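You operate a simulated robot arm through the tools that you are given. There is no shell and no other tool. Be economical: measure what you need, move in short steps, check, and stop when the job is done.

Carry out the task below with a simulated robot arm. There is one attempt and no reset: what you move stays moved.

TASK
Take the tray three on the mill bench and put it away on the tray bench.
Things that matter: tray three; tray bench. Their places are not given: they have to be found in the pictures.

It is judged by the outcome, as a careful person would: the job done as asked, and still so three seconds after it is handed in. It fails if anything else is knocked over, pushed out of place, dropped, spilled or broken.

THE ROBOT
A 7-joint arm with a two-finger parallel gripper, fixed in place. Base frame: the origin is at the foot of the arm, x ahead of it, y to its left, z up; the work surface is at about z = 0. Lengths are in cm, angles in rad, forces in N, time in s.
With the tool pointing down near the work surface it reaches from about 22 to 58 cm from the base axis. Its first joint turns from -1.152 to 1.152 rad. Payload 2.5 kg.
Tool frame: the origin (TCP) lies between the finger pads and is the grasp point; the fingertips stand 2.3 cm ahead of it; z points along the fingers, y is the line along which they close. The gripper opens to 9.4 cm. The fingers are 3.8 cm wide and 1 cm thick; the gripper's body (5.4 by 9.6 cm) begins 3.9 cm behind the TCP.
Orientation is that of the tool frame in the base frame, as a unit quaternion [w, x, y, z]. With the fingers straight down and closing along the base's y, the tool's x points along the base's -x, its y along +y and its z along -z.

THE INTERFACE
- The arm moves only by the tool nudge_tool. Its argument "steps" is a list of rows, each a list of 3 entries, a list of its own where there are three numbers: the shift along the base's x, y, z in cm, then the turn, a rotation vector about the base's x, y, z in rad, then the opening in per cent of the stroke, from 0 (shut) to 100 (fully open). In form: [[[x, y, z], [rx, ry, rz], grip], ...]. A call has 1 to 20 rows; each row shifts and turns the commanded pose from where the row before left it. A row lasts 0.2 s, in which the tool goes at most 5 cm and 0.15 rad; a call with a longer step from one row to the next is refused whole, and so is a gripper value outside its range. A pose out of reach is approached as far as the arm can. The call stops where the force on the tool passes 40 N (or 10 N more than at its start, if that is more) or the arm is blocked; 0.2 s more then pass. The fingers move at their own pace (about 10.8 cm/s each) and stop on an object; they squeeze with about 27 N. The grip force told is the motor's: it shows also when the fingers shut on nothing. Time passes only in rows, and 0.2 s behind the last, so rows that do not move let the fingers close. It gives the time, the measured TCP pose, the force on the tool (base axes), the opening and the grip force at its end, in the units of the frame above (readings bear some noise).
- Cameras (640 x 400 px; columns grow to the right, rows downward): "scene" is fixed at [11.8, -42.32, 52.58]; the picture's right is [0.66, -0.75, 0.00], its down [-0.58, -0.52, -0.63] and it looks along [0.47, 0.42, -0.78] (base axes); focal length 277 px, centre (320, 200). "wrist" rides on the gripper at [-3.9, 0, -4.4] in the tool frame; the picture's right is [0.00, -1.00, 0.00], its down [0.97, 0.00, -0.24] and it looks along [0.24, 0.00, 0.97] (tool axes); focal length 218 px, centre (320, 200).
- camera(camera): a new picture of that camera. No time passes.
- pixel_to_xyz(camera, pixels): for up to 12 pixels [column, row] of the newest picture of that camera ("zoom" is the newest enlarged one), the place [x, y, z] in the base frame of the surface seen there, good to about 0.2 cm, but the place of the scene camera against the robot may be out by one fixed shift of up to 1.8 cm in any direction. No time passes.
- zoom(camera, box): a new picture of the part [left, top, right, bottom] of that camera's present view, enlarged. No time passes.
- sign_off(): hands the job in; it is judged then, once.

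Work in short steps. Measure before you move; look again where a grasp or a placing could have gone wrong, and mend it. You have 60 turns and 30 pictures in all, the two below and enlarged ones among them. Open the gripper and draw the arm clear of the work before you hand the job in, unless the task says otherwise; then end with one line.

The tools are called after "Call:" as name(argument=value, ...) on one line, values as JSON. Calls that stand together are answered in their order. nudge_tool: Moves the arm, as the interface text tells. Its arguments: {"type":"object","properties":{"steps":{"type":"array","items":{"type":"array"}}},"required":["steps"]} The other tools are called the same way: camera (camera) takes a picture; pixel_to_xyz (camera, pixels) gives the place of the surface under pixels of a picture; zoom (camera, box) takes an enlarged picture of a part of a camera's view; sign_off () hands the job in.

At the start:

```text
time_s: 0.0
tool_pos: [37.3, -10.98, 24.59]
tcp_rot: [0.0, 0.0, 1.0, 0.0]
wrist_force: [-0.6, -0.3, -0.6]
width: 9.38
grip_force: 0.0
```

scene: 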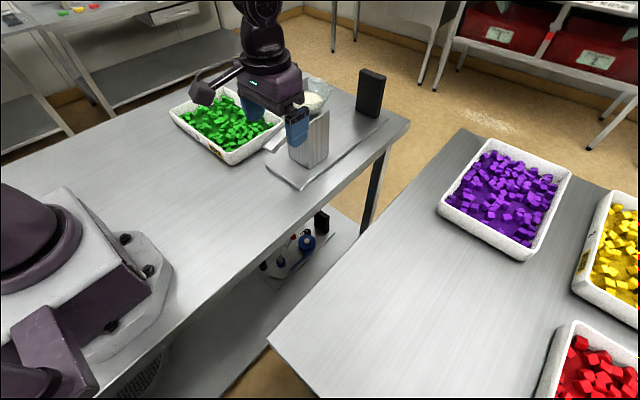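
wrist: 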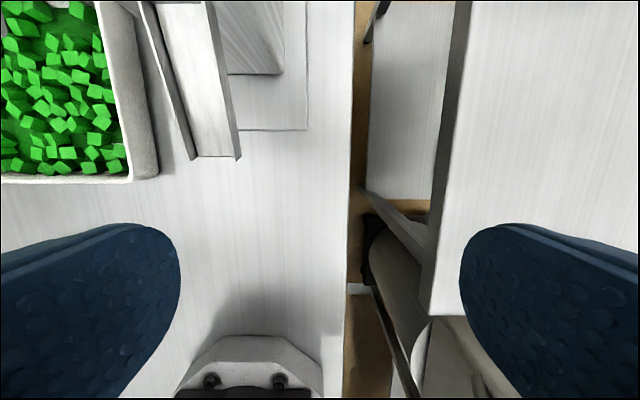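

The green tray stands near (228,125) on the bench with the arm; another bench on the right holds purple, yellow and red trays. I zoom on both to see the details and labels.

Call:
zoom(camera="scene", box=[150, 60, 400, 216])

Call:
zoom(camera="scene", box=[400, 120, 640, 400])

Call:
pixel_to_xyz(camera="scene", pixels=[[170, 112], [232, 166], [285, 122], [230, 88], [438, 207], [492, 138], [572, 180], [524, 260], [400, 330], [270, 340], [460, 130], [572, 287]])

```text
2.56 times, centred on (275, 138) of scene
```

zoom: 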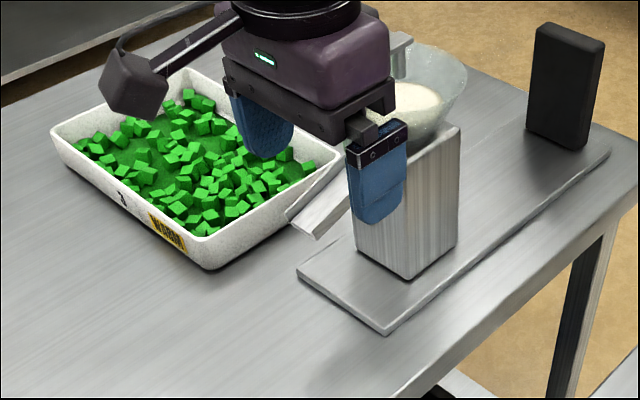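

```text
1.43 times, centred on (520, 260) of scene
```

zoom: 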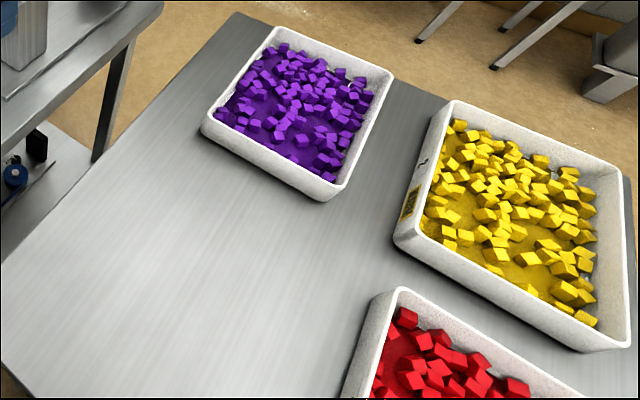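

```text
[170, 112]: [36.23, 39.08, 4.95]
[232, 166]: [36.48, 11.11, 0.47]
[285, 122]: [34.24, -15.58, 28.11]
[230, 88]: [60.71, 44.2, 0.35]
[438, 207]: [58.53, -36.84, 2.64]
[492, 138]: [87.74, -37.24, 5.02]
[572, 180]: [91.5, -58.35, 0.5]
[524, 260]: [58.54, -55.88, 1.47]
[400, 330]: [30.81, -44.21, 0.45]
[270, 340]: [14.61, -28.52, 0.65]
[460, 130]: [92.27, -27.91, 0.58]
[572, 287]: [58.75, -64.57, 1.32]
```

The green tray carries a "3" on its label, so it is tray three. I measure its rim and walls, and the free area of the tray bench.

Call:
pixel_to_xyz(camera="scene", pixels=[[172, 112], [231, 154], [231, 163], [281, 121], [222, 88], [200, 140], [200, 131], [201, 128], [256, 143], [266, 145], [281, 135], [300, 185]])

Call:
pixel_to_xyz(camera="scene", pixels=[[440, 210], [442, 200], [522, 256], [570, 320], [545, 375], [538, 398], [340, 270], [400, 200], [340, 380], [276, 342], [573, 285], [520, 330]])

```text
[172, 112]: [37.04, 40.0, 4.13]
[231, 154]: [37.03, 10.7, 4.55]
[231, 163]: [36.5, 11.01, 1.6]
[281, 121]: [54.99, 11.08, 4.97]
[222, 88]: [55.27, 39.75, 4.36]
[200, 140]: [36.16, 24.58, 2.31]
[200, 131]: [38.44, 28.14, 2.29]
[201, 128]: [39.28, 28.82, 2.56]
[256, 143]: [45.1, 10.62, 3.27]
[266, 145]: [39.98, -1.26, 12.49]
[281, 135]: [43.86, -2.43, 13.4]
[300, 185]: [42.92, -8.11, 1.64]
```

```text
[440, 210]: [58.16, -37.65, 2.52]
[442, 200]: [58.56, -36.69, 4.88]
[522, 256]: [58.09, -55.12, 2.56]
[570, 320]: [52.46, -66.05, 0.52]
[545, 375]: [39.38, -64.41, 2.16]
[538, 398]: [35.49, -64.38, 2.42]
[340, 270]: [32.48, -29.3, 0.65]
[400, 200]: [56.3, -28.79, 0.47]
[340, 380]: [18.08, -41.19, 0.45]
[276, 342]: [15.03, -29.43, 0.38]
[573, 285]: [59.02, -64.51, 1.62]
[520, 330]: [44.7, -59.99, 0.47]
```

Tray three spans about x 36.5–55, y 11–40, with its rim near z 5; the free part of the tray bench is about x 16–57, y −29 to −63. Before moving I measure how tall the mill parts are.

Call:
pixel_to_xyz(camera="scene", pixels=[[333, 85], [315, 90], [305, 78], [328, 110], [318, 117], [362, 70], [384, 77], [372, 71], [275, 147], [270, 165], [298, 188], [408, 121]])

Call:
nudge_tool(steps=[[[0, 0, 4], [0, 0, 0], 100], [[-1, 0, 4], [0, 0, 0], 100], [[-1, 4, 2], [0, 0, 0], 100], [[-1, 4.5, 0], [0, 0, 0], 100], [[-1, 4.5, 0], [0, 0, 0], 100], [[0, 4.5, 0], [0, 0, 0], 100], [[0, 4.5, 0], [0, 0, 0], 100], [[0, 4.5, 0], [0, 0, 0], 100], [[0, 4.5, 0], [0, 0, 0], 100], [[0, 4.5, 0], [0, 0, 0], 100], [[0, 0, 0], [0, 0, 0], 100]])

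Call:
camera(camera="wrist")

Call:
camera(camera="scene")

```text
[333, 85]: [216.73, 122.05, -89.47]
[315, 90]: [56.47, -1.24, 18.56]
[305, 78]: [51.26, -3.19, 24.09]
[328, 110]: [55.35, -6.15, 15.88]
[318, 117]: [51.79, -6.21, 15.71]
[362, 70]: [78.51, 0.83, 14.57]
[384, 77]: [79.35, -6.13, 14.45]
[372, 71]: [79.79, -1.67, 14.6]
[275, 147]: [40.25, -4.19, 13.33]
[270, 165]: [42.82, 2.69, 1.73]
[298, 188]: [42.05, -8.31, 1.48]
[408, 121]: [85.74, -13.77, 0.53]
```

```text
time_s: 2.4
tool_pos: [33.11, 24.8, 35.22]
tcp_rot: [0.0, 0.0, 1.0, 0.001]
wrist_force: [0.1, -0.5, -0.1]
width: 9.36
grip_force: 0.1
```

```text
25 pictures are left
```

wrist: 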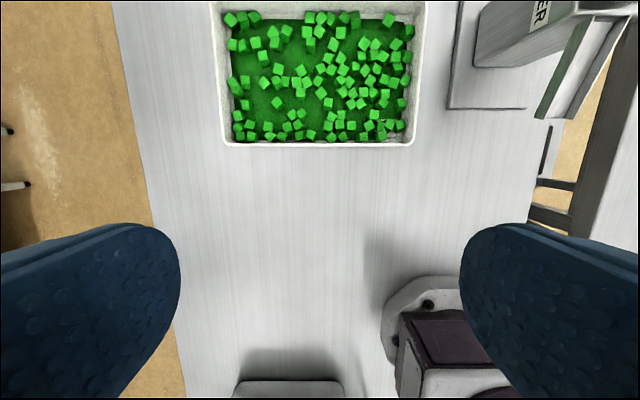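

```text
24 pictures are left
```

scene: 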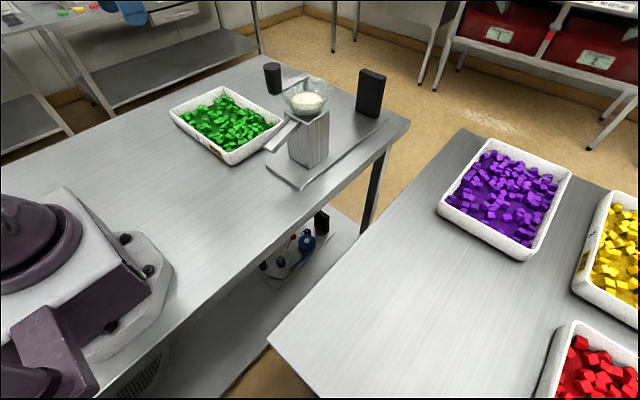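

Now the wrist view shows the near wall at row ~142, columns 222–415. I measure the tray by the wrist camera (not subject to the shift), and the mill by the scene.

Call:
pixel_to_xyz(camera="wrist", pixels=[[224, 142], [320, 143], [413, 142], [320, 146], [320, 140], [320, 136], [300, 130], [345, 135], [214, 20], [424, 20], [284, 133], [300, 200]])

Call:
pixel_to_xyz(camera="scene", pixels=[[172, 112], [230, 158], [280, 124], [222, 88], [306, 84], [328, 90], [285, 92], [306, 110], [273, 63], [270, 150], [300, 116], [372, 71]])

Call:
zoom(camera="wrist", box=[205, 0, 435, 150])

```text
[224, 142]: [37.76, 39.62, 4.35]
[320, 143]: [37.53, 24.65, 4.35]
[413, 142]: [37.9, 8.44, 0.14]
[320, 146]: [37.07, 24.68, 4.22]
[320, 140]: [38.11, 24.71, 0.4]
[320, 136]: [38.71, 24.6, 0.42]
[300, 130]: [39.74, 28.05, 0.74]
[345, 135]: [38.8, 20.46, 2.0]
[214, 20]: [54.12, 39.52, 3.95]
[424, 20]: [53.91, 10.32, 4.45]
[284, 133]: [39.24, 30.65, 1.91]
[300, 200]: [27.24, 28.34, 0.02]
```

```text
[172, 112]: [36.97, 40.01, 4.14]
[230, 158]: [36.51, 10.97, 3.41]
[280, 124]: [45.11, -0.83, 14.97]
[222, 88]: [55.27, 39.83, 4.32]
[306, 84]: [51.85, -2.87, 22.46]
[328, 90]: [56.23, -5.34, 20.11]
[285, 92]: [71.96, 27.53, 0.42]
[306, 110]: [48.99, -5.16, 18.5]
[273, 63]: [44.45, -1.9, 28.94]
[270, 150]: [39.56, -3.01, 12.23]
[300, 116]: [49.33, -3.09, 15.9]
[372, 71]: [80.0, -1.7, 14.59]
```

```text
2.67 times, centred on (320, 75) of wrist
```

zoom: 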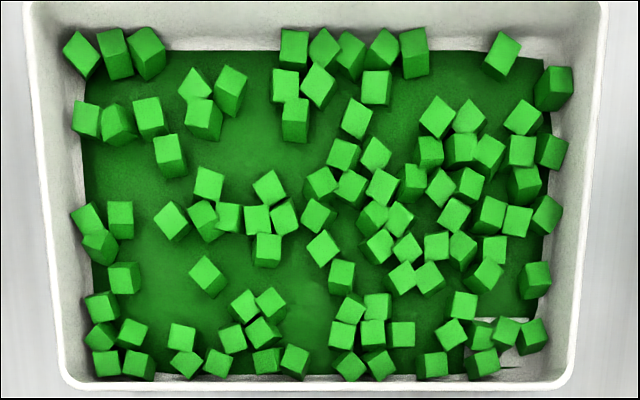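

The floor inside the near wall is at z≈0.5, cubes top at ≈2.0, the rim at ≈4.4 with the wall centred at x≈37.4, y≈24.7. I turn the tool by +90° so it closes along x, and go down to z≈13 above the wall.

Call:
nudge_tool(steps=[[[0.39, 0, -2], [0, 0, 0.1428], 60], [[0.39, 0, -2], [0, 0, 0.1428], 60], [[0.39, 0, -2], [0, 0, 0.1428], 60], [[0.39, 0, -2], [0, 0, 0.1428], 60], [[0.39, 0, -2], [0, 0, 0.1428], 60], [[0.39, 0, -2], [0, 0, 0.1428], 60], [[0.39, 0, -2], [0, 0, 0.1428], 60], [[0.39, 0, -2], [0, 0, 0.1428], 60], [[0.39, 0, -2], [0, 0, 0.1428], 60], [[0.39, 0, -2], [0, 0, 0.1428], 60], [[0.39, 0, -2], [0, 0, 0.1428], 60], [[0, 0, 0], [0, 0, 0], 60]])

Call:
camera(camera="wrist")

Call:
camera(camera="scene")

```text
time_s: 5.0
tool_pos: [37.67, 24.57, 12.65]
tcp_rot: [0.0, 0.708, -0.707, 0.0]
wrist_force: [0.2, -0.9, 0.3]
width: 5.66
grip_force: 0.0
```

```text
22 pictures are left
```

wrist: 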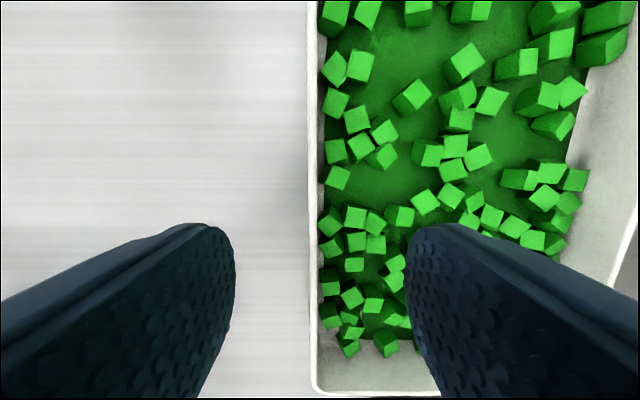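

```text
21 pictures are left
```

scene: 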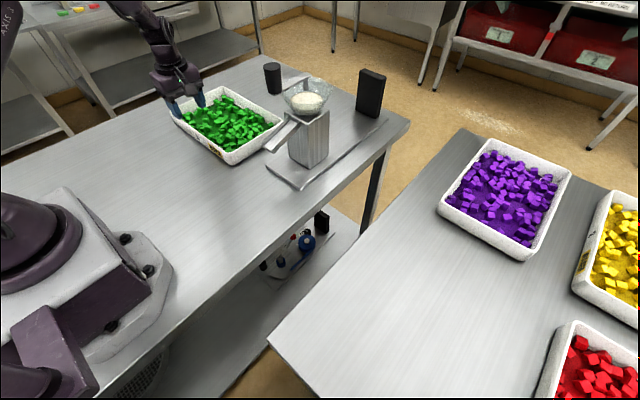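

The wall runs at columns ~309–322 in the wrist picture; I measure its rim and the cubes nearby.

Call:
pixel_to_xyz(camera="wrist", pixels=[[311, 200], [316, 200], [320, 200], [312, 250], [319, 250], [338, 178], [328, 218], [355, 217], [333, 246], [336, 280], [312, 20], [355, 62]])

```text
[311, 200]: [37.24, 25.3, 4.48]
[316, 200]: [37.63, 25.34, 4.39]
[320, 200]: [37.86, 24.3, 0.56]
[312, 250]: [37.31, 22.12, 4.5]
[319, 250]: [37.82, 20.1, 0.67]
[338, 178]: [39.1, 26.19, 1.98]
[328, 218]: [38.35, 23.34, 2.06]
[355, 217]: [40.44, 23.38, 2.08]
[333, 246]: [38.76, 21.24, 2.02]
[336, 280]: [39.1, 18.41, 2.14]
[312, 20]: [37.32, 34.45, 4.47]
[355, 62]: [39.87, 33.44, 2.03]
```

Rim centre x≈37.43, z≈4.45; cubes top out at ≈2.1, so tips at z≈2.4 will clear them. I descend straddling the wall.

Call:
nudge_tool(steps=[[[-0.25, 0, -2], [0, 0, 0], 45], [[0, 0, -2], [0, 0, 0], 45], [[0, 0, -2], [0, 0, 0], 45], [[0, 0, -1], [0, 0, 0], 45], [[0, 0, -0.9], [0, 0, 0], 45], [[0, 0, 0], [0, 0, 0], 45]])

Call:
camera(camera="wrist")

```text
time_s: 6.4
tool_pos: [37.42, 24.79, 4.58]
tcp_rot: [0.0, 0.708, -0.707, 0.0]
wrist_force: [0.3, 0.8, -0.3]
width: 4.21
grip_force: 0.0
```

```text
20 pictures are left
```

wrist: 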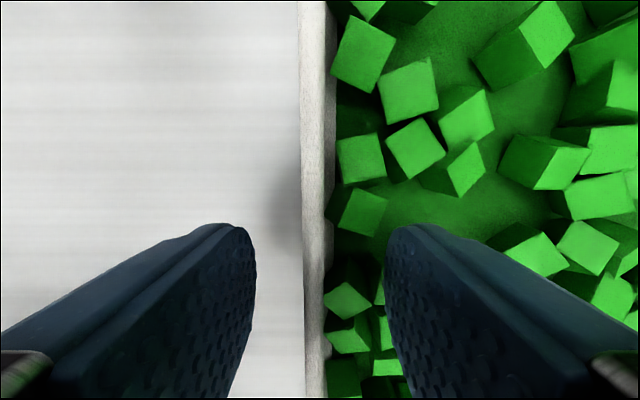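

Fingers straddle the wall with no contact force. I close and let the fingers settle.

Call:
nudge_tool(steps=[[[0, 0, 0], [0, 0, 0], 25], [[0, 0, 0], [0, 0, 0], 12], [[0, 0, 0], [0, 0, 0], 0], [[0, 0, 0], [0, 0, 0], 0], [[0, 0, 0], [0, 0, 0], 0]])

```text
time_s: 7.6
tool_pos: [37.38, 24.67, 4.64]
tcp_rot: [0.0, -0.707, 0.707, 0.0]
wrist_force: [-1.4, 0.5, 0.8]
width: 0.48
grip_force: 27.3
```

The grip holds at 0.48 cm width (the wall). I lift slightly and check the tilt.

Call:
nudge_tool(steps=[[[0, 0, 0.3], [0, 0, 0], 0], [[0, 0, 0.4], [0, 0, 0], 0], [[0, 0, 0.6], [0, 0, 0], 0], [[0, 0, 0.7], [0, 0, 0], 0], [[0, 0, 0], [0, 0, 0], 0], [[0, 0, 0], [0, 0, 0], 0]])

Call:
zoom(camera="scene", box=[130, 50, 350, 190])

Call:
pixel_to_xyz(camera="scene", pixels=[[172, 110], [230, 150], [281, 120], [222, 87], [200, 140], [262, 140]])

```text
time_s: 9.0
tool_pos: [37.31, 24.43, 6.69]
tcp_rot: [0.0, 0.707, -0.707, 0.001]
wrist_force: [-0.2, -0.1, -6.8]
width: 0.64
grip_force: 27.6
```

```text
2.86 times, centred on (240, 120) of scene
```

zoom: 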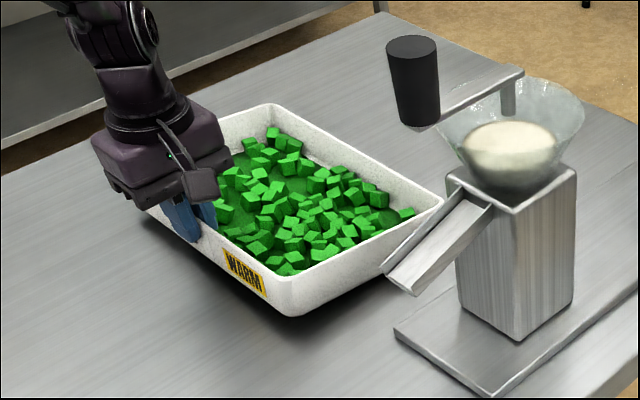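

```text
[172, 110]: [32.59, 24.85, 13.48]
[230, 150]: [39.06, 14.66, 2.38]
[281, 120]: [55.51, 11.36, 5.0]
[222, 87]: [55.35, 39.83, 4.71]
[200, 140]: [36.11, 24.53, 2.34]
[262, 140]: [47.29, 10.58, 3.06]
```

The scale reads ~6.6 N; the far rim may still be low. I measure the rim and underside in this zoom to judge the tilt.

Call:
pixel_to_xyz(camera="zoom", pixels=[[288, 282], [290, 300], [350, 245], [400, 222], [436, 202], [436, 208], [270, 108], [340, 150], [300, 317], [375, 268], [230, 118], [400, 250]])

Call:
camera(camera="wrist")

```text
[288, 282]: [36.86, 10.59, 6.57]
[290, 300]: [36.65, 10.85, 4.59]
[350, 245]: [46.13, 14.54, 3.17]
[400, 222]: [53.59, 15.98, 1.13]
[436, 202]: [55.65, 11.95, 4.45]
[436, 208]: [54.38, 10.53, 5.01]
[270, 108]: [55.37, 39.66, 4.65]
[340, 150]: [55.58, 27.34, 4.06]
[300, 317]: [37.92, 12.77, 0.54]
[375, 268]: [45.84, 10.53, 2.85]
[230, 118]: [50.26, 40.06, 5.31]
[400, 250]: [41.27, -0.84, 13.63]
```

```text
18 pictures are left
```

wrist: 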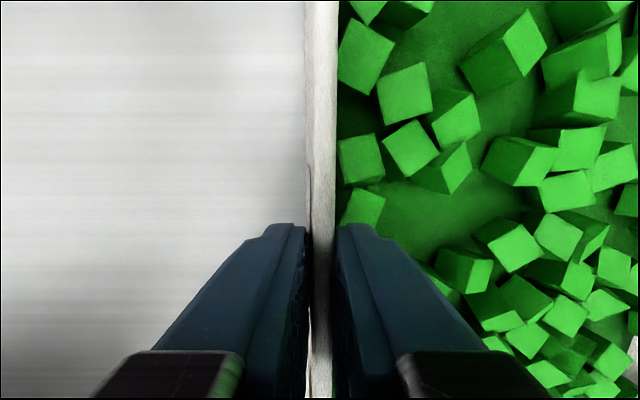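

The near rim rose to 6.6 but the far rim stayed at ~5.0: the tray tips about 5° because the grip is too shallow for its weight. I set it back down, open, and try gently going deeper.

Call:
nudge_tool(steps=[[[0, 0, -0.7], [0, 0, 0], 0], [[0, 0, -0.7], [0, 0, 0], 0], [[0, 0, -0.5], [0, 0, 0], 0], [[0, 0, -0.1], [0, 0, 0], 0], [[0, 0, 0], [0, 0, 0], 40], [[0, 0, 0], [0, 0, 0], 40], [[0, 0, -0.3], [0, 0, 0], 40], [[0, 0, -0.2], [0, 0, 0], 40], [[0, 0, 0], [0, 0, 0], 40]])

Call:
nudge_tool(steps=[[[0, 0, -0.2], [0, 0, 0], 40], [[0, 0, -0.2], [0, 0, 0], 40], [[0, 0, 0], [0, 0, 0], 40]])

```text
time_s: 11.0
tool_pos: [37.49, 24.7, 4.37]
tcp_rot: [0.0, -0.706, 0.708, 0.0]
wrist_force: [1.0, 0.0, 0.4]
width: 3.73
grip_force: 0.1
```

```text
time_s: 11.8
tool_pos: [37.34, 24.58, 3.78]
tcp_rot: [0.0, -0.707, 0.707, 0.0]
wrist_force: [0.1, 0.4, 0.3]
width: 3.75
grip_force: 0.1
```

Tips are at ≈1.5, below the cube tops, with no force. I look at the contact place before closing.

Call:
nudge_tool(steps=[[[0, 0, -0.2], [0, 0, 0], 40], [[0, 0, -0.2], [0, 0, 0], 40], [[0, 0, 0], [0, 0, 0], 40]])

Call:
camera(camera="wrist")

```text
time_s: 12.6
tool_pos: [37.53, 24.64, 3.32]
tcp_rot: [-0.001, 0.707, -0.707, 0.0]
wrist_force: [0.0, -0.3, -0.4]
width: 3.74
grip_force: 0.0
```

```text
17 pictures are left
```

wrist: 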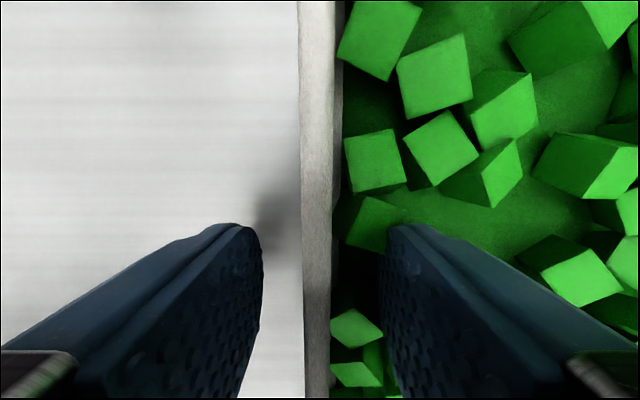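

The inner finger has found room without force. I close, let it settle, and lift 1.5 cm.

Call:
nudge_tool(steps=[[[0, 0, 0], [0, 0, 0], 25], [[0, 0, 0], [0, 0, 0], 12], [[0, 0, 0], [0, 0, 0], 0], [[0, 0, 0], [0, 0, 0], 0], [[0, 0, 0], [0, 0, 0], 0]])

Call:
nudge_tool(steps=[[[0, 0, 0.2], [0, 0, 0], 0], [[0, 0, 0.4], [0, 0, 0], 0], [[0, 0, 0.4], [0, 0, 0], 0], [[0, 0, 0.5], [0, 0, 0], 0], [[0, 0, 0], [0, 0, 0], 0], [[0, 0, 0], [0, 0, 0], 0]])

Call:
zoom(camera="scene", box=[130, 50, 350, 190])

Call:
pixel_to_xyz(camera="zoom", pixels=[[288, 284], [290, 300], [436, 202], [434, 199], [430, 198], [436, 208], [270, 106], [270, 108], [340, 150], [340, 147], [400, 235], [290, 280]])

```text
time_s: 13.8
tool_pos: [37.41, 24.58, 3.26]
tcp_rot: [0.0, 0.707, -0.707, 0.0]
wrist_force: [-1.8, 0.2, 2.6]
width: 0.48
grip_force: 26.5
```

```text
time_s: 15.2
tool_pos: [37.34, 24.6, 4.88]
tcp_rot: [0.0, -0.707, 0.707, 0.0]
wrist_force: [-1.0, 0.1, -6.7]
width: 0.49
grip_force: 26.9
```

```text
2.86 times, centred on (240, 120) of scene
```

zoom: 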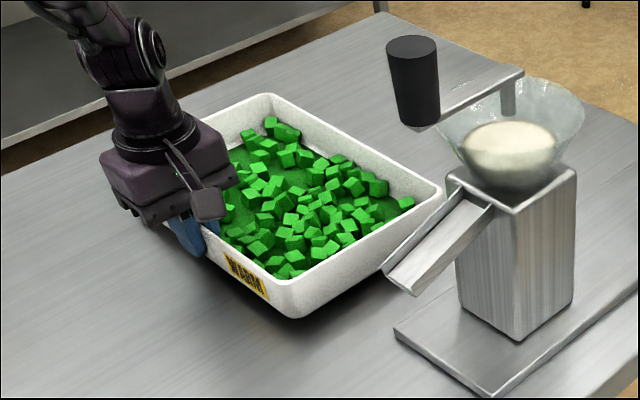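

```text
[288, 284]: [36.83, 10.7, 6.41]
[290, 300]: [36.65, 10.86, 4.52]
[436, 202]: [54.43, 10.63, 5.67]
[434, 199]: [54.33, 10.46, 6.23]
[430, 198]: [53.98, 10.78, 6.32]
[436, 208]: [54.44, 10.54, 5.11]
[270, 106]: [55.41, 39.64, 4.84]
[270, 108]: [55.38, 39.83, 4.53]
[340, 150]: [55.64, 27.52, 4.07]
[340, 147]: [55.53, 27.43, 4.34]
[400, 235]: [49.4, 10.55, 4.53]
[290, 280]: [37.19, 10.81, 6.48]
```

Now the far rim (z≈6.2) rises with the near rim (≈6.45), and the weight is steady at 6.7 N: the tray is held level. Before carrying, I measure the mill and the robot base to pick a low corridor between them.

Call:
pixel_to_xyz(camera="zoom", pixels=[[390, 272], [412, 290], [418, 282], [460, 295], [520, 338], [398, 328], [490, 395], [412, 120], [410, 50], [470, 190], [395, 262], [440, 105]])

Call:
pixel_to_xyz(camera="scene", pixels=[[125, 237], [150, 268], [168, 275], [110, 330], [140, 232], [66, 188], [168, 290], [145, 320], [350, 235], [380, 150], [200, 320], [300, 230]])

```text
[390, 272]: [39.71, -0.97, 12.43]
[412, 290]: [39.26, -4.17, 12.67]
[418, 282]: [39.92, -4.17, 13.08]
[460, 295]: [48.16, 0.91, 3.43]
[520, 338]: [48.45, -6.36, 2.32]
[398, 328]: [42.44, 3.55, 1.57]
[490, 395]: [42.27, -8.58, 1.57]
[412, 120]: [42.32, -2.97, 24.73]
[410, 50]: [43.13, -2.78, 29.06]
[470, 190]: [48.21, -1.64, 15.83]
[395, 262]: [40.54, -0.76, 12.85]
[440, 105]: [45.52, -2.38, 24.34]
```

```text
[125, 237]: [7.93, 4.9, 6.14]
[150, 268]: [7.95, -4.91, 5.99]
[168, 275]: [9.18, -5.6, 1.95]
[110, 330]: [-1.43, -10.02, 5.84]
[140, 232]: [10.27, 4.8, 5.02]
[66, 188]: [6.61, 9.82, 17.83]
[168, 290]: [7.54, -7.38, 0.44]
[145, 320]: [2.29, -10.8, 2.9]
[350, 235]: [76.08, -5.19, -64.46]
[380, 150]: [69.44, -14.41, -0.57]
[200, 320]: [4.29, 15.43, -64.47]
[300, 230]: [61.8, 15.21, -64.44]
```

Corridor: robot base ends at x≈10.5, mill plate starts at x≈42 (1.5 high), chute tip at x≈39.5, z≥11.5. I raise the tray 1.5 cm, pull it to x≈28, y≈26 and turn it −90° so that it reaches toward −y.

Call:
nudge_tool(steps=[[[0, 0, 0.4], [0, 0, 0], 0], [[0, 0, 0.6], [0, 0, 0], 0], [[-0.5, 0.1, 0.6], [0, 0, 0], 0], [[-1, 0.2, 0], [0, 0, 0], 0], [[-1.3, 0.2, 0], [0, 0, 0], 0], [[-1.3, 0.2, 0], [0, 0, 0], 0], [[-1.3, 0.2, 0], [0, 0, 0], 0], [[-1.3, 0.2, 0], [0, 0, 0], 0], [[-1.3, 0.2, 0], [0, 0, 0], 0], [[-1, 0.1, 0], [0, 0, 0], 0], [[-0.4, 0, 0], [0, 0, 0], 0], [[0, 0, 0], [0, 0, 0], 0]])

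Call:
nudge_tool(steps=[[[0, 0, 0], [0, 0, -0.05], 0], [[0, 0, 0], [0, 0, -0.09], 0], [[0, 0, 0], [0, 0, -0.1], 0], [[0, 0, 0], [0, 0, -0.1], 0], [[0, 0, 0], [0, 0, -0.1], 0], [[0, 0, 0], [0, 0, -0.1], 0], [[0, 0, 0], [0, 0, -0.1], 0], [[0, 0, 0], [0, 0, -0.1], 0], [[0, 0, 0], [0, 0, -0.05], 0], [[0, 0, 0], [0, 0, 0], 0]])

Call:
camera(camera="scene")

```text
time_s: 17.8
tool_pos: [27.88, 26.04, 6.51]
tcp_rot: [0.001, -0.707, 0.707, 0.0]
wrist_force: [1.7, 1.6, -5.4]
width: 0.48
grip_force: 26.8
```

```text
time_s: 20.0
tool_pos: [28.05, 26.0, 6.47]
tcp_rot: [0.0, -0.38, 0.925, 0.0]
wrist_force: [0.4, 0.0, -4.8]
width: 0.48
grip_force: 26.5
```

```text
15 pictures are left
```

scene: 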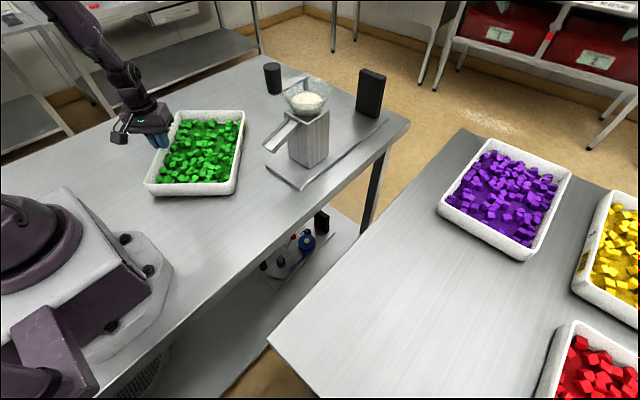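

The tray has turned about 45° and still looks level. I check its rim heights and then finish the turn.

Call:
pixel_to_xyz(camera="scene", pixels=[[147, 187], [234, 188], [243, 113], [176, 114], [190, 186], [239, 150]])

Call:
nudge_tool(steps=[[[0, 0, 0], [0, 0, -0.05], 0], [[0, 0, 0], [0, 0, -0.09], 0], [[0, 0, 0], [0, 0, -0.1], 0], [[0, 0, 0], [0, 0, -0.1], 0], [[0, 0, 0], [0, 0, -0.1], 0], [[0, 0, 0], [0, 0, -0.1], 0], [[0, 0, 0], [0, 0, -0.1], 0], [[0, 0, 0], [0, 0, -0.09], 0], [[0, 0, 0], [0, 0, -0.05], 0], [[0, 0, 0], [0, 0, 0], 0]])

Call:
zoom(camera="scene", box=[60, 40, 380, 240])

```text
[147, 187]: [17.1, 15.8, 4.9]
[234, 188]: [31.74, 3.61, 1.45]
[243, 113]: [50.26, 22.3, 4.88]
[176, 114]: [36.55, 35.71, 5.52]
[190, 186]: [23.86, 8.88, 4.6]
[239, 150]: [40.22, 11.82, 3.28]
```

```text
time_s: 22.2
tool_pos: [27.86, 26.1, 6.49]
tcp_rot: [0.0, 0.002, 1.0, 0.0]
wrist_force: [0.5, -0.6, -4.4]
width: 0.48
grip_force: 27.6
```

```text
2.00 times, centred on (220, 140) of scene
```

zoom: 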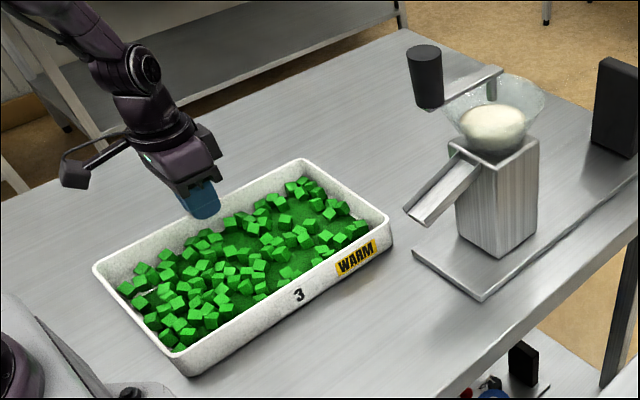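

The rim readings (~5) are lower than expected (~7.6), so the tray may have slipped in the fingers. I measure now, and look with the wrist camera.

Call:
pixel_to_xyz(camera="zoom", pixels=[[97, 268], [175, 355], [388, 218], [305, 162], [175, 222], [280, 292], [190, 374], [388, 245], [205, 206], [284, 318]])

Call:
camera(camera="wrist")

```text
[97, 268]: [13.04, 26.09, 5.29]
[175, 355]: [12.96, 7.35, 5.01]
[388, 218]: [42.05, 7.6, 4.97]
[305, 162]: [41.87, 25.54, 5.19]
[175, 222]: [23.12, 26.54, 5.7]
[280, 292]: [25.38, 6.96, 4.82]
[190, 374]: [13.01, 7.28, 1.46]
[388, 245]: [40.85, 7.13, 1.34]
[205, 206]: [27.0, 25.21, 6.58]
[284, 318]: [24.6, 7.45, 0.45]
```

```text
13 pictures are left
```

wrist: 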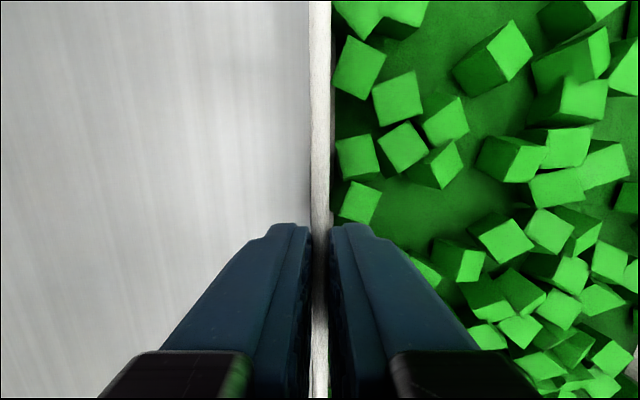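

The tray has crept down in the grip (near rim ~0.5 raised, far edge on the bench), so a free carry is unsafe. I'll instead slide it with only a slight lift, bridging the gap between the benches lengthways. First I regrip deep, and measure the bench edges.

Call:
nudge_tool(steps=[[[0, 0, -0.4], [0, 0, 0], 0], [[0, 0, -0.3], [0, 0, 0], 0], [[0, 0, 0], [0, 0, 0], 20], [[0, 0, 0], [0, 0, 0], 40], [[0, 0, 0], [0, 0, 0], 40], [[0, 0, -0.8], [0, 0, 0], 40], [[0, 0, -0.8], [0, 0, 0], 40], [[0, 0, -0.5], [0, 0, 0], 40], [[0, 0, -0.3], [0, 0, 0], 40], [[0, 0, 0], [0, 0, 0], 40]])

Call:
pixel_to_xyz(camera="scene", pixels=[[285, 205], [295, 205], [250, 245], [260, 250], [240, 250], [270, 228], [290, 325], [300, 318], [310, 305], [330, 290], [320, 300], [280, 335]])

Call:
camera(camera="wrist")

```text
time_s: 24.4
tool_pos: [27.92, 26.03, 3.38]
tcp_rot: [0.001, 0.0, 1.0, -0.001]
wrist_force: [-0.2, -0.4, -0.6]
width: 3.76
grip_force: 0.2
```

```text
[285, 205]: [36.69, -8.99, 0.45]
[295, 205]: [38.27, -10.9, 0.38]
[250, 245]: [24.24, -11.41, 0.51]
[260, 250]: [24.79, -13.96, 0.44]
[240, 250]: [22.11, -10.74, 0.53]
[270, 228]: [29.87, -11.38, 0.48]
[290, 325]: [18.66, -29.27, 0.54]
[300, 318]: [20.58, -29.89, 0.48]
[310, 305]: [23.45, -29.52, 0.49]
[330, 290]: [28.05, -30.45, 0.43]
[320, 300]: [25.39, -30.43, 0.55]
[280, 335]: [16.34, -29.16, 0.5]
```

```text
12 pictures are left
```

wrist: 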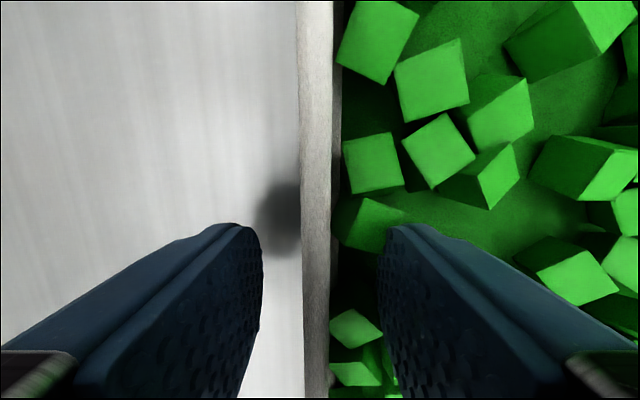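

Fingers straddle the wall again. I close, lift just 0.5 cm, and turn +90° while drawing back to x≈20.5 so the tray lies lengthways along y.

Call:
nudge_tool(steps=[[[0, 0, 0], [0, 0, 0], 15], [[0, 0, 0], [0, 0, 0], 0], [[0, 0, 0], [0, 0, 0], 0], [[0, 0, 0], [0, 0, 0], 0], [[0, 0, 0.3], [0, 0, 0], 0], [[0, 0, 0.4], [0, 0, 0], 0], [[-0.2, 0, 0], [0, 0, 0.05], 0], [[-0.4, 0, 0], [0, 0, 0.1], 0], [[-0.5, 0, 0], [0, 0, 0.12], 0], [[-0.5, 0, 0], [0, 0, 0.12], 0], [[-0.5, 0, 0], [0, 0, 0.12], 0], [[-0.6, 0, 0], [0, 0, 0.12], 0], [[-0.6, 0, 0], [0, 0, 0.12], 0], [[-0.6, 0, 0], [0, 0, 0.12], 0], [[-0.6, 0, 0], [0, 0, 0.12], 0], [[-0.6, 0, 0], [0, 0, 0.12], 0], [[-0.6, 0, 0], [0, 0, 0.12], 0], [[-0.6, 0, 0], [0, 0, 0.12], 0], [[-0.6, 0, 0], [0, 0, 0.12], 0], [[-0.3, 0, 0], [0, 0, 0.1], 0]])

Call:
camera(camera="scene")

```text
time_s: 28.6
tool_pos: [20.68, 26.09, 4.03]
tcp_rot: [0.0, 0.709, -0.706, 0.0]
wrist_force: [-0.1, 0.0, -7.7]
width: 0.5
grip_force: 26.6
```

```text
11 pictures are left
```

scene: 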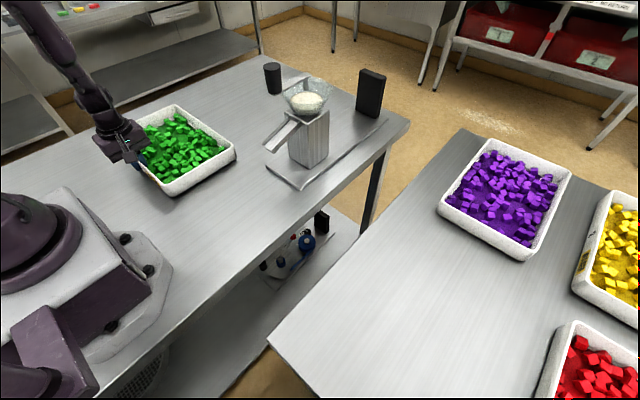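

The tray now lies along y, x≈20.3–38.6. I set it down, release, rise, and move over its −y short wall with the fingers closing along y.

Call:
nudge_tool(steps=[[[0, 0, -0.4], [0, 0, 0], 0], [[0, 0, -0.3], [0, 0, 0], 0], [[0, 0, 0], [0, 0, 0], 20], [[0, 0, 0], [0, 0, 0], 40], [[0, 0, 0], [0, 0, 0], 40], [[0, 0, 2], [0, 0, 0], 40], [[0, 0, 3], [0, 0, 0], 40], [[0, 0, 3], [0, 0, -0.1], 40], [[0.4, -0.8, 1.5], [0, 0, -0.14], 40], [[0.9, -1.5, 0], [0, 0, -0.14], 40], [[0.9, -1.5, 0], [0, 0, -0.14], 40], [[0.9, -1.5, 0], [0, 0, -0.14], 40], [[0.9, -1.5, 0], [0, 0, -0.14], 40], [[0.9, -1.5, 0], [0, 0, -0.14], 40], [[0.9, -1.5, 0], [0, 0, -0.14], 40], [[0.9, -1.5, 0], [0, 0, -0.14], 40], [[0.9, -1.5, 0], [0, 0, -0.14], 40], [[0.9, -1.5, 0], [0, 0, -0.14], 40], [[0.1, 0, 0], [0, 0, -0.073], 40], [[0, 0, 0], [0, 0, 0], 40]])

Call:
camera(camera="wrist")

```text
time_s: 32.8
tool_pos: [29.21, 11.82, 12.91]
tcp_rot: [0.0, 0.001, 1.0, 0.0]
wrist_force: [0.0, -0.2, 0.6]
width: 3.75
grip_force: 0.0
```

```text
10 pictures are left
```

wrist: 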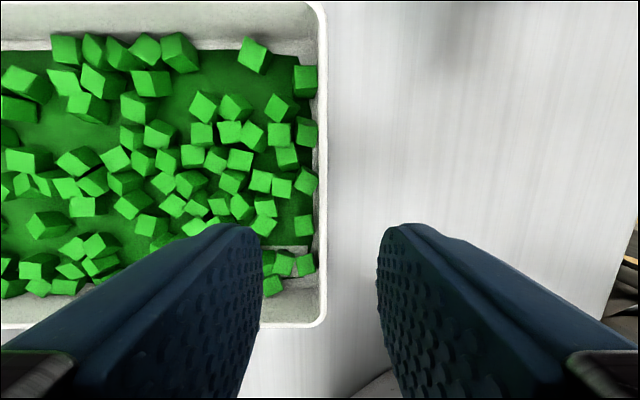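

I measure the short wall's rim (columns ~315–328) and the near/far ends.

Call:
pixel_to_xyz(camera="wrist", pixels=[[320, 200], [325, 200], [323, 100], [324, 260], [200, 326], [200, 322], [290, 3], [629, 240], [611, 320], [600, 340]])

```text
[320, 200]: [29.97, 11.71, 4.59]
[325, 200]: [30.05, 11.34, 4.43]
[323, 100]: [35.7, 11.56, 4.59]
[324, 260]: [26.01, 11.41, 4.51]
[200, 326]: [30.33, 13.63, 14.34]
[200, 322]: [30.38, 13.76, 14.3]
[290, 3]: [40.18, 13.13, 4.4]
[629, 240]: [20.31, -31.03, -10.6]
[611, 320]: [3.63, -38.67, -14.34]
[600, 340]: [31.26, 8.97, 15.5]
```

The rim centre is y≈11.5 and the wall's middle x≈30. I shift there, descend deep (z≈3.3), and close.

Call:
nudge_tool(steps=[[[0.8, -0.28, -2], [0, 0, 0], 40], [[0, 0, -2.5], [0, 0, 0], 40], [[0, 0, -2.5], [0, 0, 0], 40], [[0, 0, -1.5], [0, 0, 0], 40], [[0, 0, -0.7], [0, 0, 0], 40], [[0, 0, -0.4], [0, 0, 0], 40], [[0, 0, 0], [0, 0, 0], 40], [[0, 0, 0], [0, 0, 0], 20], [[0, 0, 0], [0, 0, 0], 0], [[0, 0, 0], [0, 0, 0], 0], [[0, 0, 0], [0, 0, 0], 0]])

Call:
pixel_to_xyz(camera="scene", pixels=[[176, 187], [234, 153], [176, 106], [205, 176], [138, 155]])

```text
time_s: 35.2
tool_pos: [30.01, 11.49, 3.35]
tcp_rot: [-0.001, 0.0, 1.0, -0.001]
wrist_force: [0.0, 1.1, -0.6]
width: 0.47
grip_force: 27.3
```

```text
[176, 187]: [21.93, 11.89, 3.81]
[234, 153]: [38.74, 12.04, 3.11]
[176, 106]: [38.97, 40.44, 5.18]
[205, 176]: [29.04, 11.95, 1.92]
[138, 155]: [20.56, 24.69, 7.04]
```

Gripped (0.47 cm). I lift the leading edge ~1 cm with a matching small pitch, then slide toward −y in stages, drifting 1 cm to −x.

Call:
nudge_tool(steps=[[[0, 0, 0.4], [-0.015, 0, 0], 0], [[0, 0, 0.6], [-0.02, 0, 0], 0], [[0, -0.4, 0], [0, 0, 0], 0], [[-0.1, -0.8, 0], [0, 0, 0], 0], [[-0.1, -1.2, 0], [0, 0, 0], 0], [[-0.1, -1.5, 0], [0, 0, 0], 0], [[-0.1, -1.5, 0], [0, 0, 0], 0], [[-0.1, -1.5, 0], [0, 0, 0], 0], [[-0.1, -1.5, 0], [0, 0, 0], 0], [[-0.1, -1.5, 0], [0, 0, 0], 0], [[-0.1, -1.5, 0], [0, 0, 0], 0], [[-0.1, -1.5, 0], [0, 0, 0], 0], [[-0.1, -1.5, 0], [0, 0, 0], 0], [[0, -1.5, 0], [0, 0, 0], 0], [[0, -1.5, 0], [0, 0, 0], 0], [[0, -1.2, 0], [0, 0, 0], 0], [[0, -0.6, 0], [0, 0, 0], 0]])

Call:
zoom(camera="scene", box=[100, 60, 420, 260])

```text
time_s: 38.8
tool_pos: [29.02, -7.65, 4.19]
tcp_rot: [-0.001, 0.0, 1.0, -0.017]
wrist_force: [-0.4, 2.1, -2.0]
width: 0.48
grip_force: 27.5
```

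```text
2.00 times, centred on (260, 160) of scene
```

zoom: 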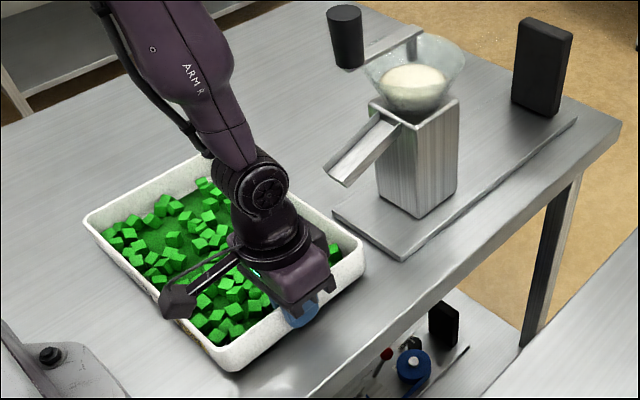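

The tray follows. I check the leading wall's height and the bench edges.

Call:
pixel_to_xyz(camera="zoom", pixels=[[225, 352], [226, 366], [362, 255], [88, 222], [320, 380], [380, 335], [375, 330], [410, 300], [345, 290], [350, 240]])

Call:
camera(camera="wrist")

```text
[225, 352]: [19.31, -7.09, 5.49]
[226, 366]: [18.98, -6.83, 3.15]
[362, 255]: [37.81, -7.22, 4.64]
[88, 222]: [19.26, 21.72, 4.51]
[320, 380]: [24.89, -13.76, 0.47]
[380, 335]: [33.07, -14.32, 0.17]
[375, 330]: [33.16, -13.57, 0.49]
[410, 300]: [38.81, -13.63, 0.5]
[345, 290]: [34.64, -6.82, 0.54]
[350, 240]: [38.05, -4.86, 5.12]
```

```text
8 pictures are left
```

wrist: 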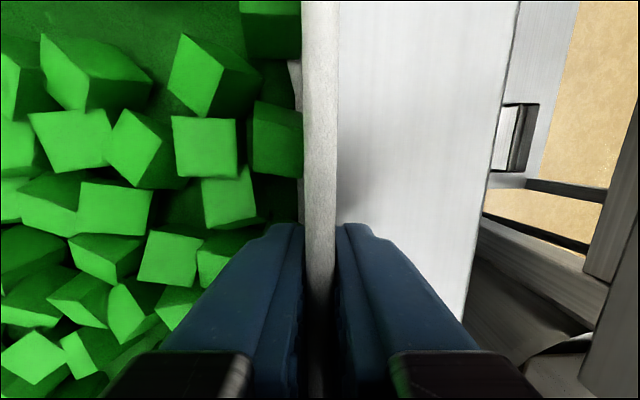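

The mill bench ends at y≈−14.3 and the tray's leading edge is ~0.6 up. I raise it 0.8 more and slide on to y≈−25, still balanced on the mill bench, then check.

Call:
nudge_tool(steps=[[[0, -0.3, 0.3], [-0.01, 0, 0], 0], [[0, -0.8, 0.5], [-0.02, 0, 0], 0], [[0, -1.3, 0], [0, 0, 0], 0], [[0, -1.7, 0], [0, 0, 0], 0], [[0, -1.8, 0], [0, 0, 0], 0], [[0, -1.8, 0], [0, 0, 0], 0], [[0, -1.8, 0], [0, 0, 0], 0], [[0, -1.8, 0], [0, 0, 0], 0], [[0, -1.8, 0], [0, 0, 0], 0], [[0, -1.8, 0], [0, 0, 0], 0], [[0, -1.5, 0], [0, 0, 0], 0], [[0, -0.8, 0], [0, 0, 0], 0], [[0, -0.3, 0], [0, 0, 0], 0]])

Call:
zoom(camera="scene", box=[140, 120, 460, 320])

```text
time_s: 41.6
tool_pos: [29.34, -25.37, 5.23]
tcp_rot: [0.002, 0.0, 0.999, -0.033]
wrist_force: [0.4, 1.9, -2.4]
width: 0.48
grip_force: 27.5
```

```text
2.00 times, centred on (300, 220) of scene
```

zoom: 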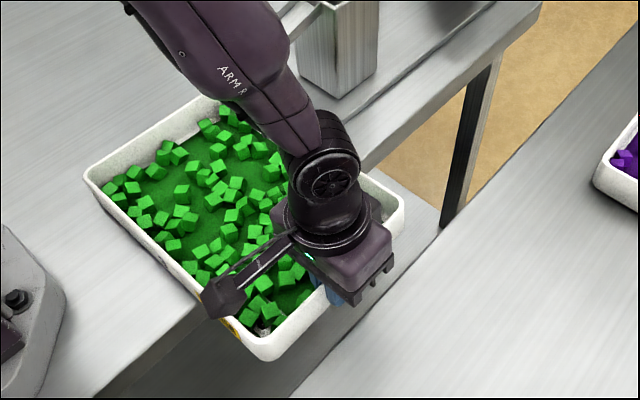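

Call:
pixel_to_xyz(camera="zoom", pixels=[[262, 345], [262, 358], [400, 205], [403, 222], [88, 180], [300, 335], [290, 385], [330, 350], [445, 235], [460, 215], [420, 260], [310, 375]])

```text
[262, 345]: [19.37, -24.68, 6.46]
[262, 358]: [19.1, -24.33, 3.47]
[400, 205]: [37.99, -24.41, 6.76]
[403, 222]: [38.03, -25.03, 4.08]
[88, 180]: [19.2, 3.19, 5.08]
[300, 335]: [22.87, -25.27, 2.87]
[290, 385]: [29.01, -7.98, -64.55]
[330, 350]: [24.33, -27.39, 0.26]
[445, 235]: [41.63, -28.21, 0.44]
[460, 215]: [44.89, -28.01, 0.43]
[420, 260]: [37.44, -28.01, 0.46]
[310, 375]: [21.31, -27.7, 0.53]
```

The leading rim is raised ~1.7 cm and the tray bench edge is at y≈−27.8. I go on to y≈−35.5 and set the leading edge down on the tray bench.

Call:
nudge_tool(steps=[[[0, -0.6, 0], [0, 0, 0], 0], [[0, -1.3, 0], [0, 0, 0], 0], [[0, -1.8, 0], [0, 0, 0], 0], [[0, -1.8, 0], [0, 0, 0], 0], [[0, -1.8, 0], [0, 0, 0], 0], [[0, -1.5, 0], [0, 0, 0], 0], [[0, -0.9, 0], [0, 0, 0], 0], [[0, -0.4, 0], [0, 0, 0], 0], [[0, 0, -0.4], [0.015, 0, 0], 0], [[0, 0, -0.5], [0.02, 0, 0], 0], [[0, 0, -0.4], [0.02, 0, 0], 0], [[0, 0, -0.2], [0.01, 0, 0], 0], [[0, 0, 0], [0, 0, 0], 0]])

Call:
zoom(camera="scene", box=[140, 140, 460, 340])

Call:
pixel_to_xyz(camera="zoom", pixels=[[300, 355], [310, 350], [420, 215], [140, 190], [295, 365], [430, 210]])

```text
time_s: 44.4
tool_pos: [29.2, -35.34, 3.43]
tcp_rot: [0.0, 0.0, 1.0, -0.001]
wrist_force: [-0.2, -0.6, -4.9]
width: 0.48
grip_force: 27.4
```

```text
2.00 times, centred on (300, 240) of scene
```

zoom: 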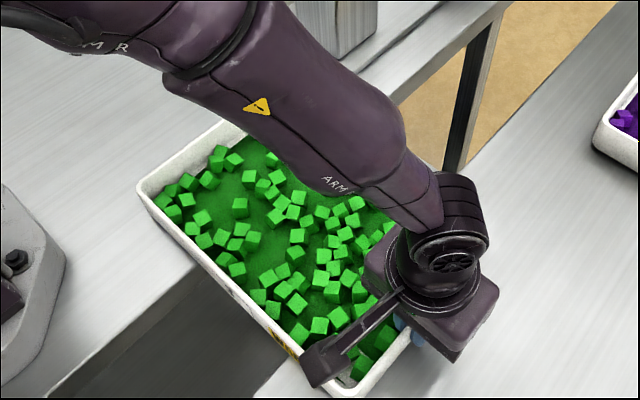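

```text
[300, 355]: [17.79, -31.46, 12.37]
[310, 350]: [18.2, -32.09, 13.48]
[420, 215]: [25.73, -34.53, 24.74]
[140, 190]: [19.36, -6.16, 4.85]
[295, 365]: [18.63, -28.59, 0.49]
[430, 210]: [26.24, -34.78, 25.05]
```

The tray now bridges both benches (trailing edge at y≈−6.2). I release, rise, and move to the trailing short wall.

Call:
nudge_tool(steps=[[[0, 0, -0.1], [0, 0, 0], 0], [[0, 0, 0], [0, 0, 0], 15], [[0, 0, 0], [0, 0, 0], 30], [[0, 0, 0], [0, 0, 0], 40], [[0, 0, 0], [0, 0, 0], 40], [[0, 0, 2], [0, 0, 0], 40], [[0, 0, 3], [0, 0, 0], 40], [[0, 0.5, 3], [0, 0, 0], 40], [[0, 2, 1.5], [0, 0, 0], 40], [[0, 3, 0], [0, 0, 0], 40], [[0, 3.5, 0], [0, 0, 0], 40], [[0, 3.5, 0], [0, 0, 0], 40], [[0, 3.5, 0], [0, 0, 0], 40], [[0, 3.5, 0], [0, 0, 0], 40], [[0, 3.5, 0], [0, 0, 0], 40], [[0, 3, 0], [0, 0, 0], 40], [[0, 2, 0], [0, 0, 0], 40], [[0, 0.7, 0], [0, 0, 0], 40], [[0, 0, 0], [0, 0, 0], 40]])

Call:
camera(camera="wrist")

```text
time_s: 48.4
tool_pos: [28.95, -6.45, 12.94]
tcp_rot: [0.0, 0.001, 1.0, 0.0]
wrist_force: [-0.8, 0.7, 0.3]
width: 3.74
grip_force: 0.1
```

```text
5 pictures are left
```

wrist: 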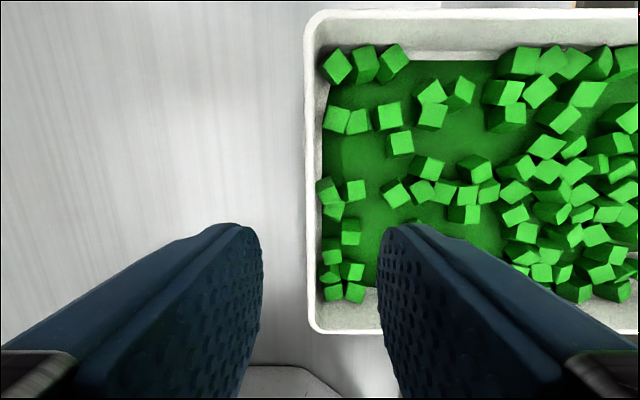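

Call:
pixel_to_xyz(camera="wrist", pixels=[[308, 200], [312, 200], [316, 200], [309, 100], [309, 260], [350, 330], [350, 13]])

```text
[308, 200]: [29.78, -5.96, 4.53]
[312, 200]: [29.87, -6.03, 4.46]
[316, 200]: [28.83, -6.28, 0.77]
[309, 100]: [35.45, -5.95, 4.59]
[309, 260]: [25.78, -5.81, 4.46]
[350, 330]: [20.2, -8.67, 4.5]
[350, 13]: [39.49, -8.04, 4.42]
```

Trailing wall centre is (29.7, −6.05). I align, descend and grip it.

Call:
nudge_tool(steps=[[[0.7, 0.4, -2], [0, 0, 0], 40], [[0, 0, -2.5], [0, 0, 0], 40], [[0, 0, -2.5], [0, 0, 0], 40], [[0, 0, -1.5], [0, 0, 0], 40], [[0, 0, -0.7], [0, 0, 0], 40], [[0, 0, -0.4], [0, 0, 0], 40], [[0, 0, 0], [0, 0, 0], 40], [[0, 0, 0], [0, 0, 0], 20], [[0, 0, 0], [0, 0, 0], 0], [[0, 0, 0], [0, 0, 0], 0], [[0, 0, 0], [0, 0, 0], 0]])

Call:
nudge_tool(steps=[[[0, 0, 0.4], [0.013, 0, 0], 0], [[0, 0, 0.6], [0.02, 0, 0], 0], [[0, -0.4, 0.4], [0.013, 0, 0], 0], [[0, -0.8, 0], [0, 0, 0], 0], [[0, -1.2, 0], [0, 0, 0], 0], [[0, -1.5, 0], [0, 0, 0], 0], [[0, -1.5, 0], [0, 0, 0], 0], [[0, -1.2, 0], [0, 0, 0], 0], [[0, -0.6, 0], [0, 0, 0], 0], [[0, 0, 0], [0, 0, 0], 0]])

Call:
camera(camera="scene")

```text
time_s: 50.8
tool_pos: [29.83, -6.45, 3.26]
tcp_rot: [0.0, 0.0, 1.0, 0.0]
wrist_force: [1.3, 1.8, 0.3]
width: 0.51
grip_force: 27.1
```

```text
time_s: 53.0
tool_pos: [29.72, -13.57, 4.65]
tcp_rot: [0.0, 0.001, 1.0, 0.023]
wrist_force: [-0.5, -0.5, -6.5]
width: 0.47
grip_force: 26.8
```

```text
4 pictures are left
```

scene: 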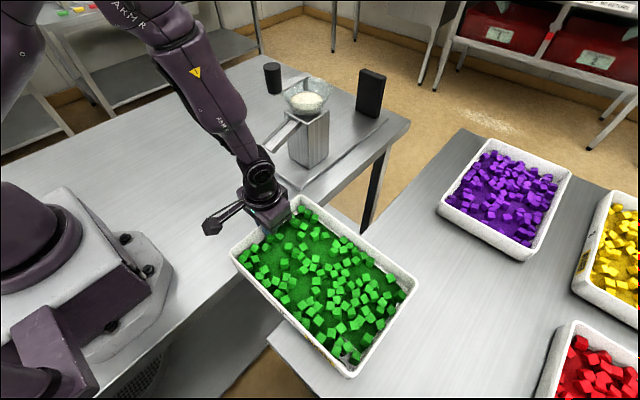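

Call:
pixel_to_xyz(camera="scene", pixels=[[233, 251], [297, 199], [350, 374], [414, 282], [292, 318], [360, 245], [548, 365], [400, 240]])

```text
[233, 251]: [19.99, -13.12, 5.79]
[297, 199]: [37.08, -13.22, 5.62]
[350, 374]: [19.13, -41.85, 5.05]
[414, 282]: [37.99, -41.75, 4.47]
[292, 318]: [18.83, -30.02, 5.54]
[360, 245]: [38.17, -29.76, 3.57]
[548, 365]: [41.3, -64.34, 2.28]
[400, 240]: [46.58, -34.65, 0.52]
```

The trailing rim is raised ~0.85 and the tray's middle is just at the tray bench's edge (y≈−28), so a further push only makes it more stable. I push on to y≈−30.4.

Call:
nudge_tool(steps=[[[0, -0.5, 0.2], [0.005, 0, 0], 0], [[0, -1.2, 0.2], [0.005, 0, 0], 0], [[0, -1.8, 0.1], [0, 0, 0], 0], [[0, -2, 0.1], [0, 0, 0], 0], [[0, -2, 0], [0, 0, 0], 0], [[0, -2, 0], [0, 0, 0], 0], [[0, -2, 0], [0, 0, 0], 0], [[0, -2, 0], [0, 0, 0], 0], [[0, -1.7, 0], [0, 0, 0], 0], [[0, -1.2, 0], [0, 0, 0], 0], [[0, -0.5, 0], [0, 0, 0], 0], [[0, 0, 0], [0, 0, 0], 0]])

Call:
camera(camera="scene")

```text
time_s: 55.6
tool_pos: [29.77, -30.55, 5.17]
tcp_rot: [0.0, 0.001, 1.0, 0.028]
wrist_force: [-1.0, -0.1, -6.3]
width: 0.5
grip_force: 27.6
```

```text
3 pictures are left
```

scene: 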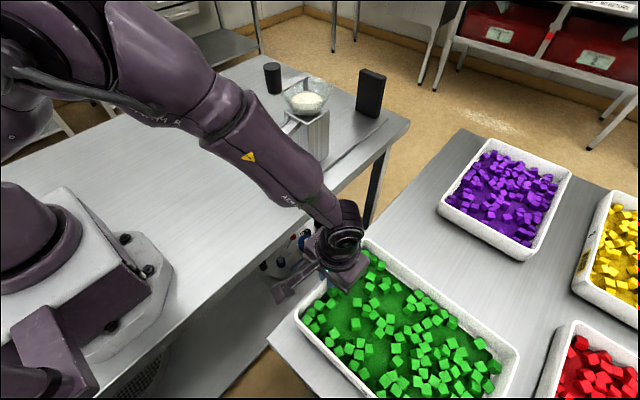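

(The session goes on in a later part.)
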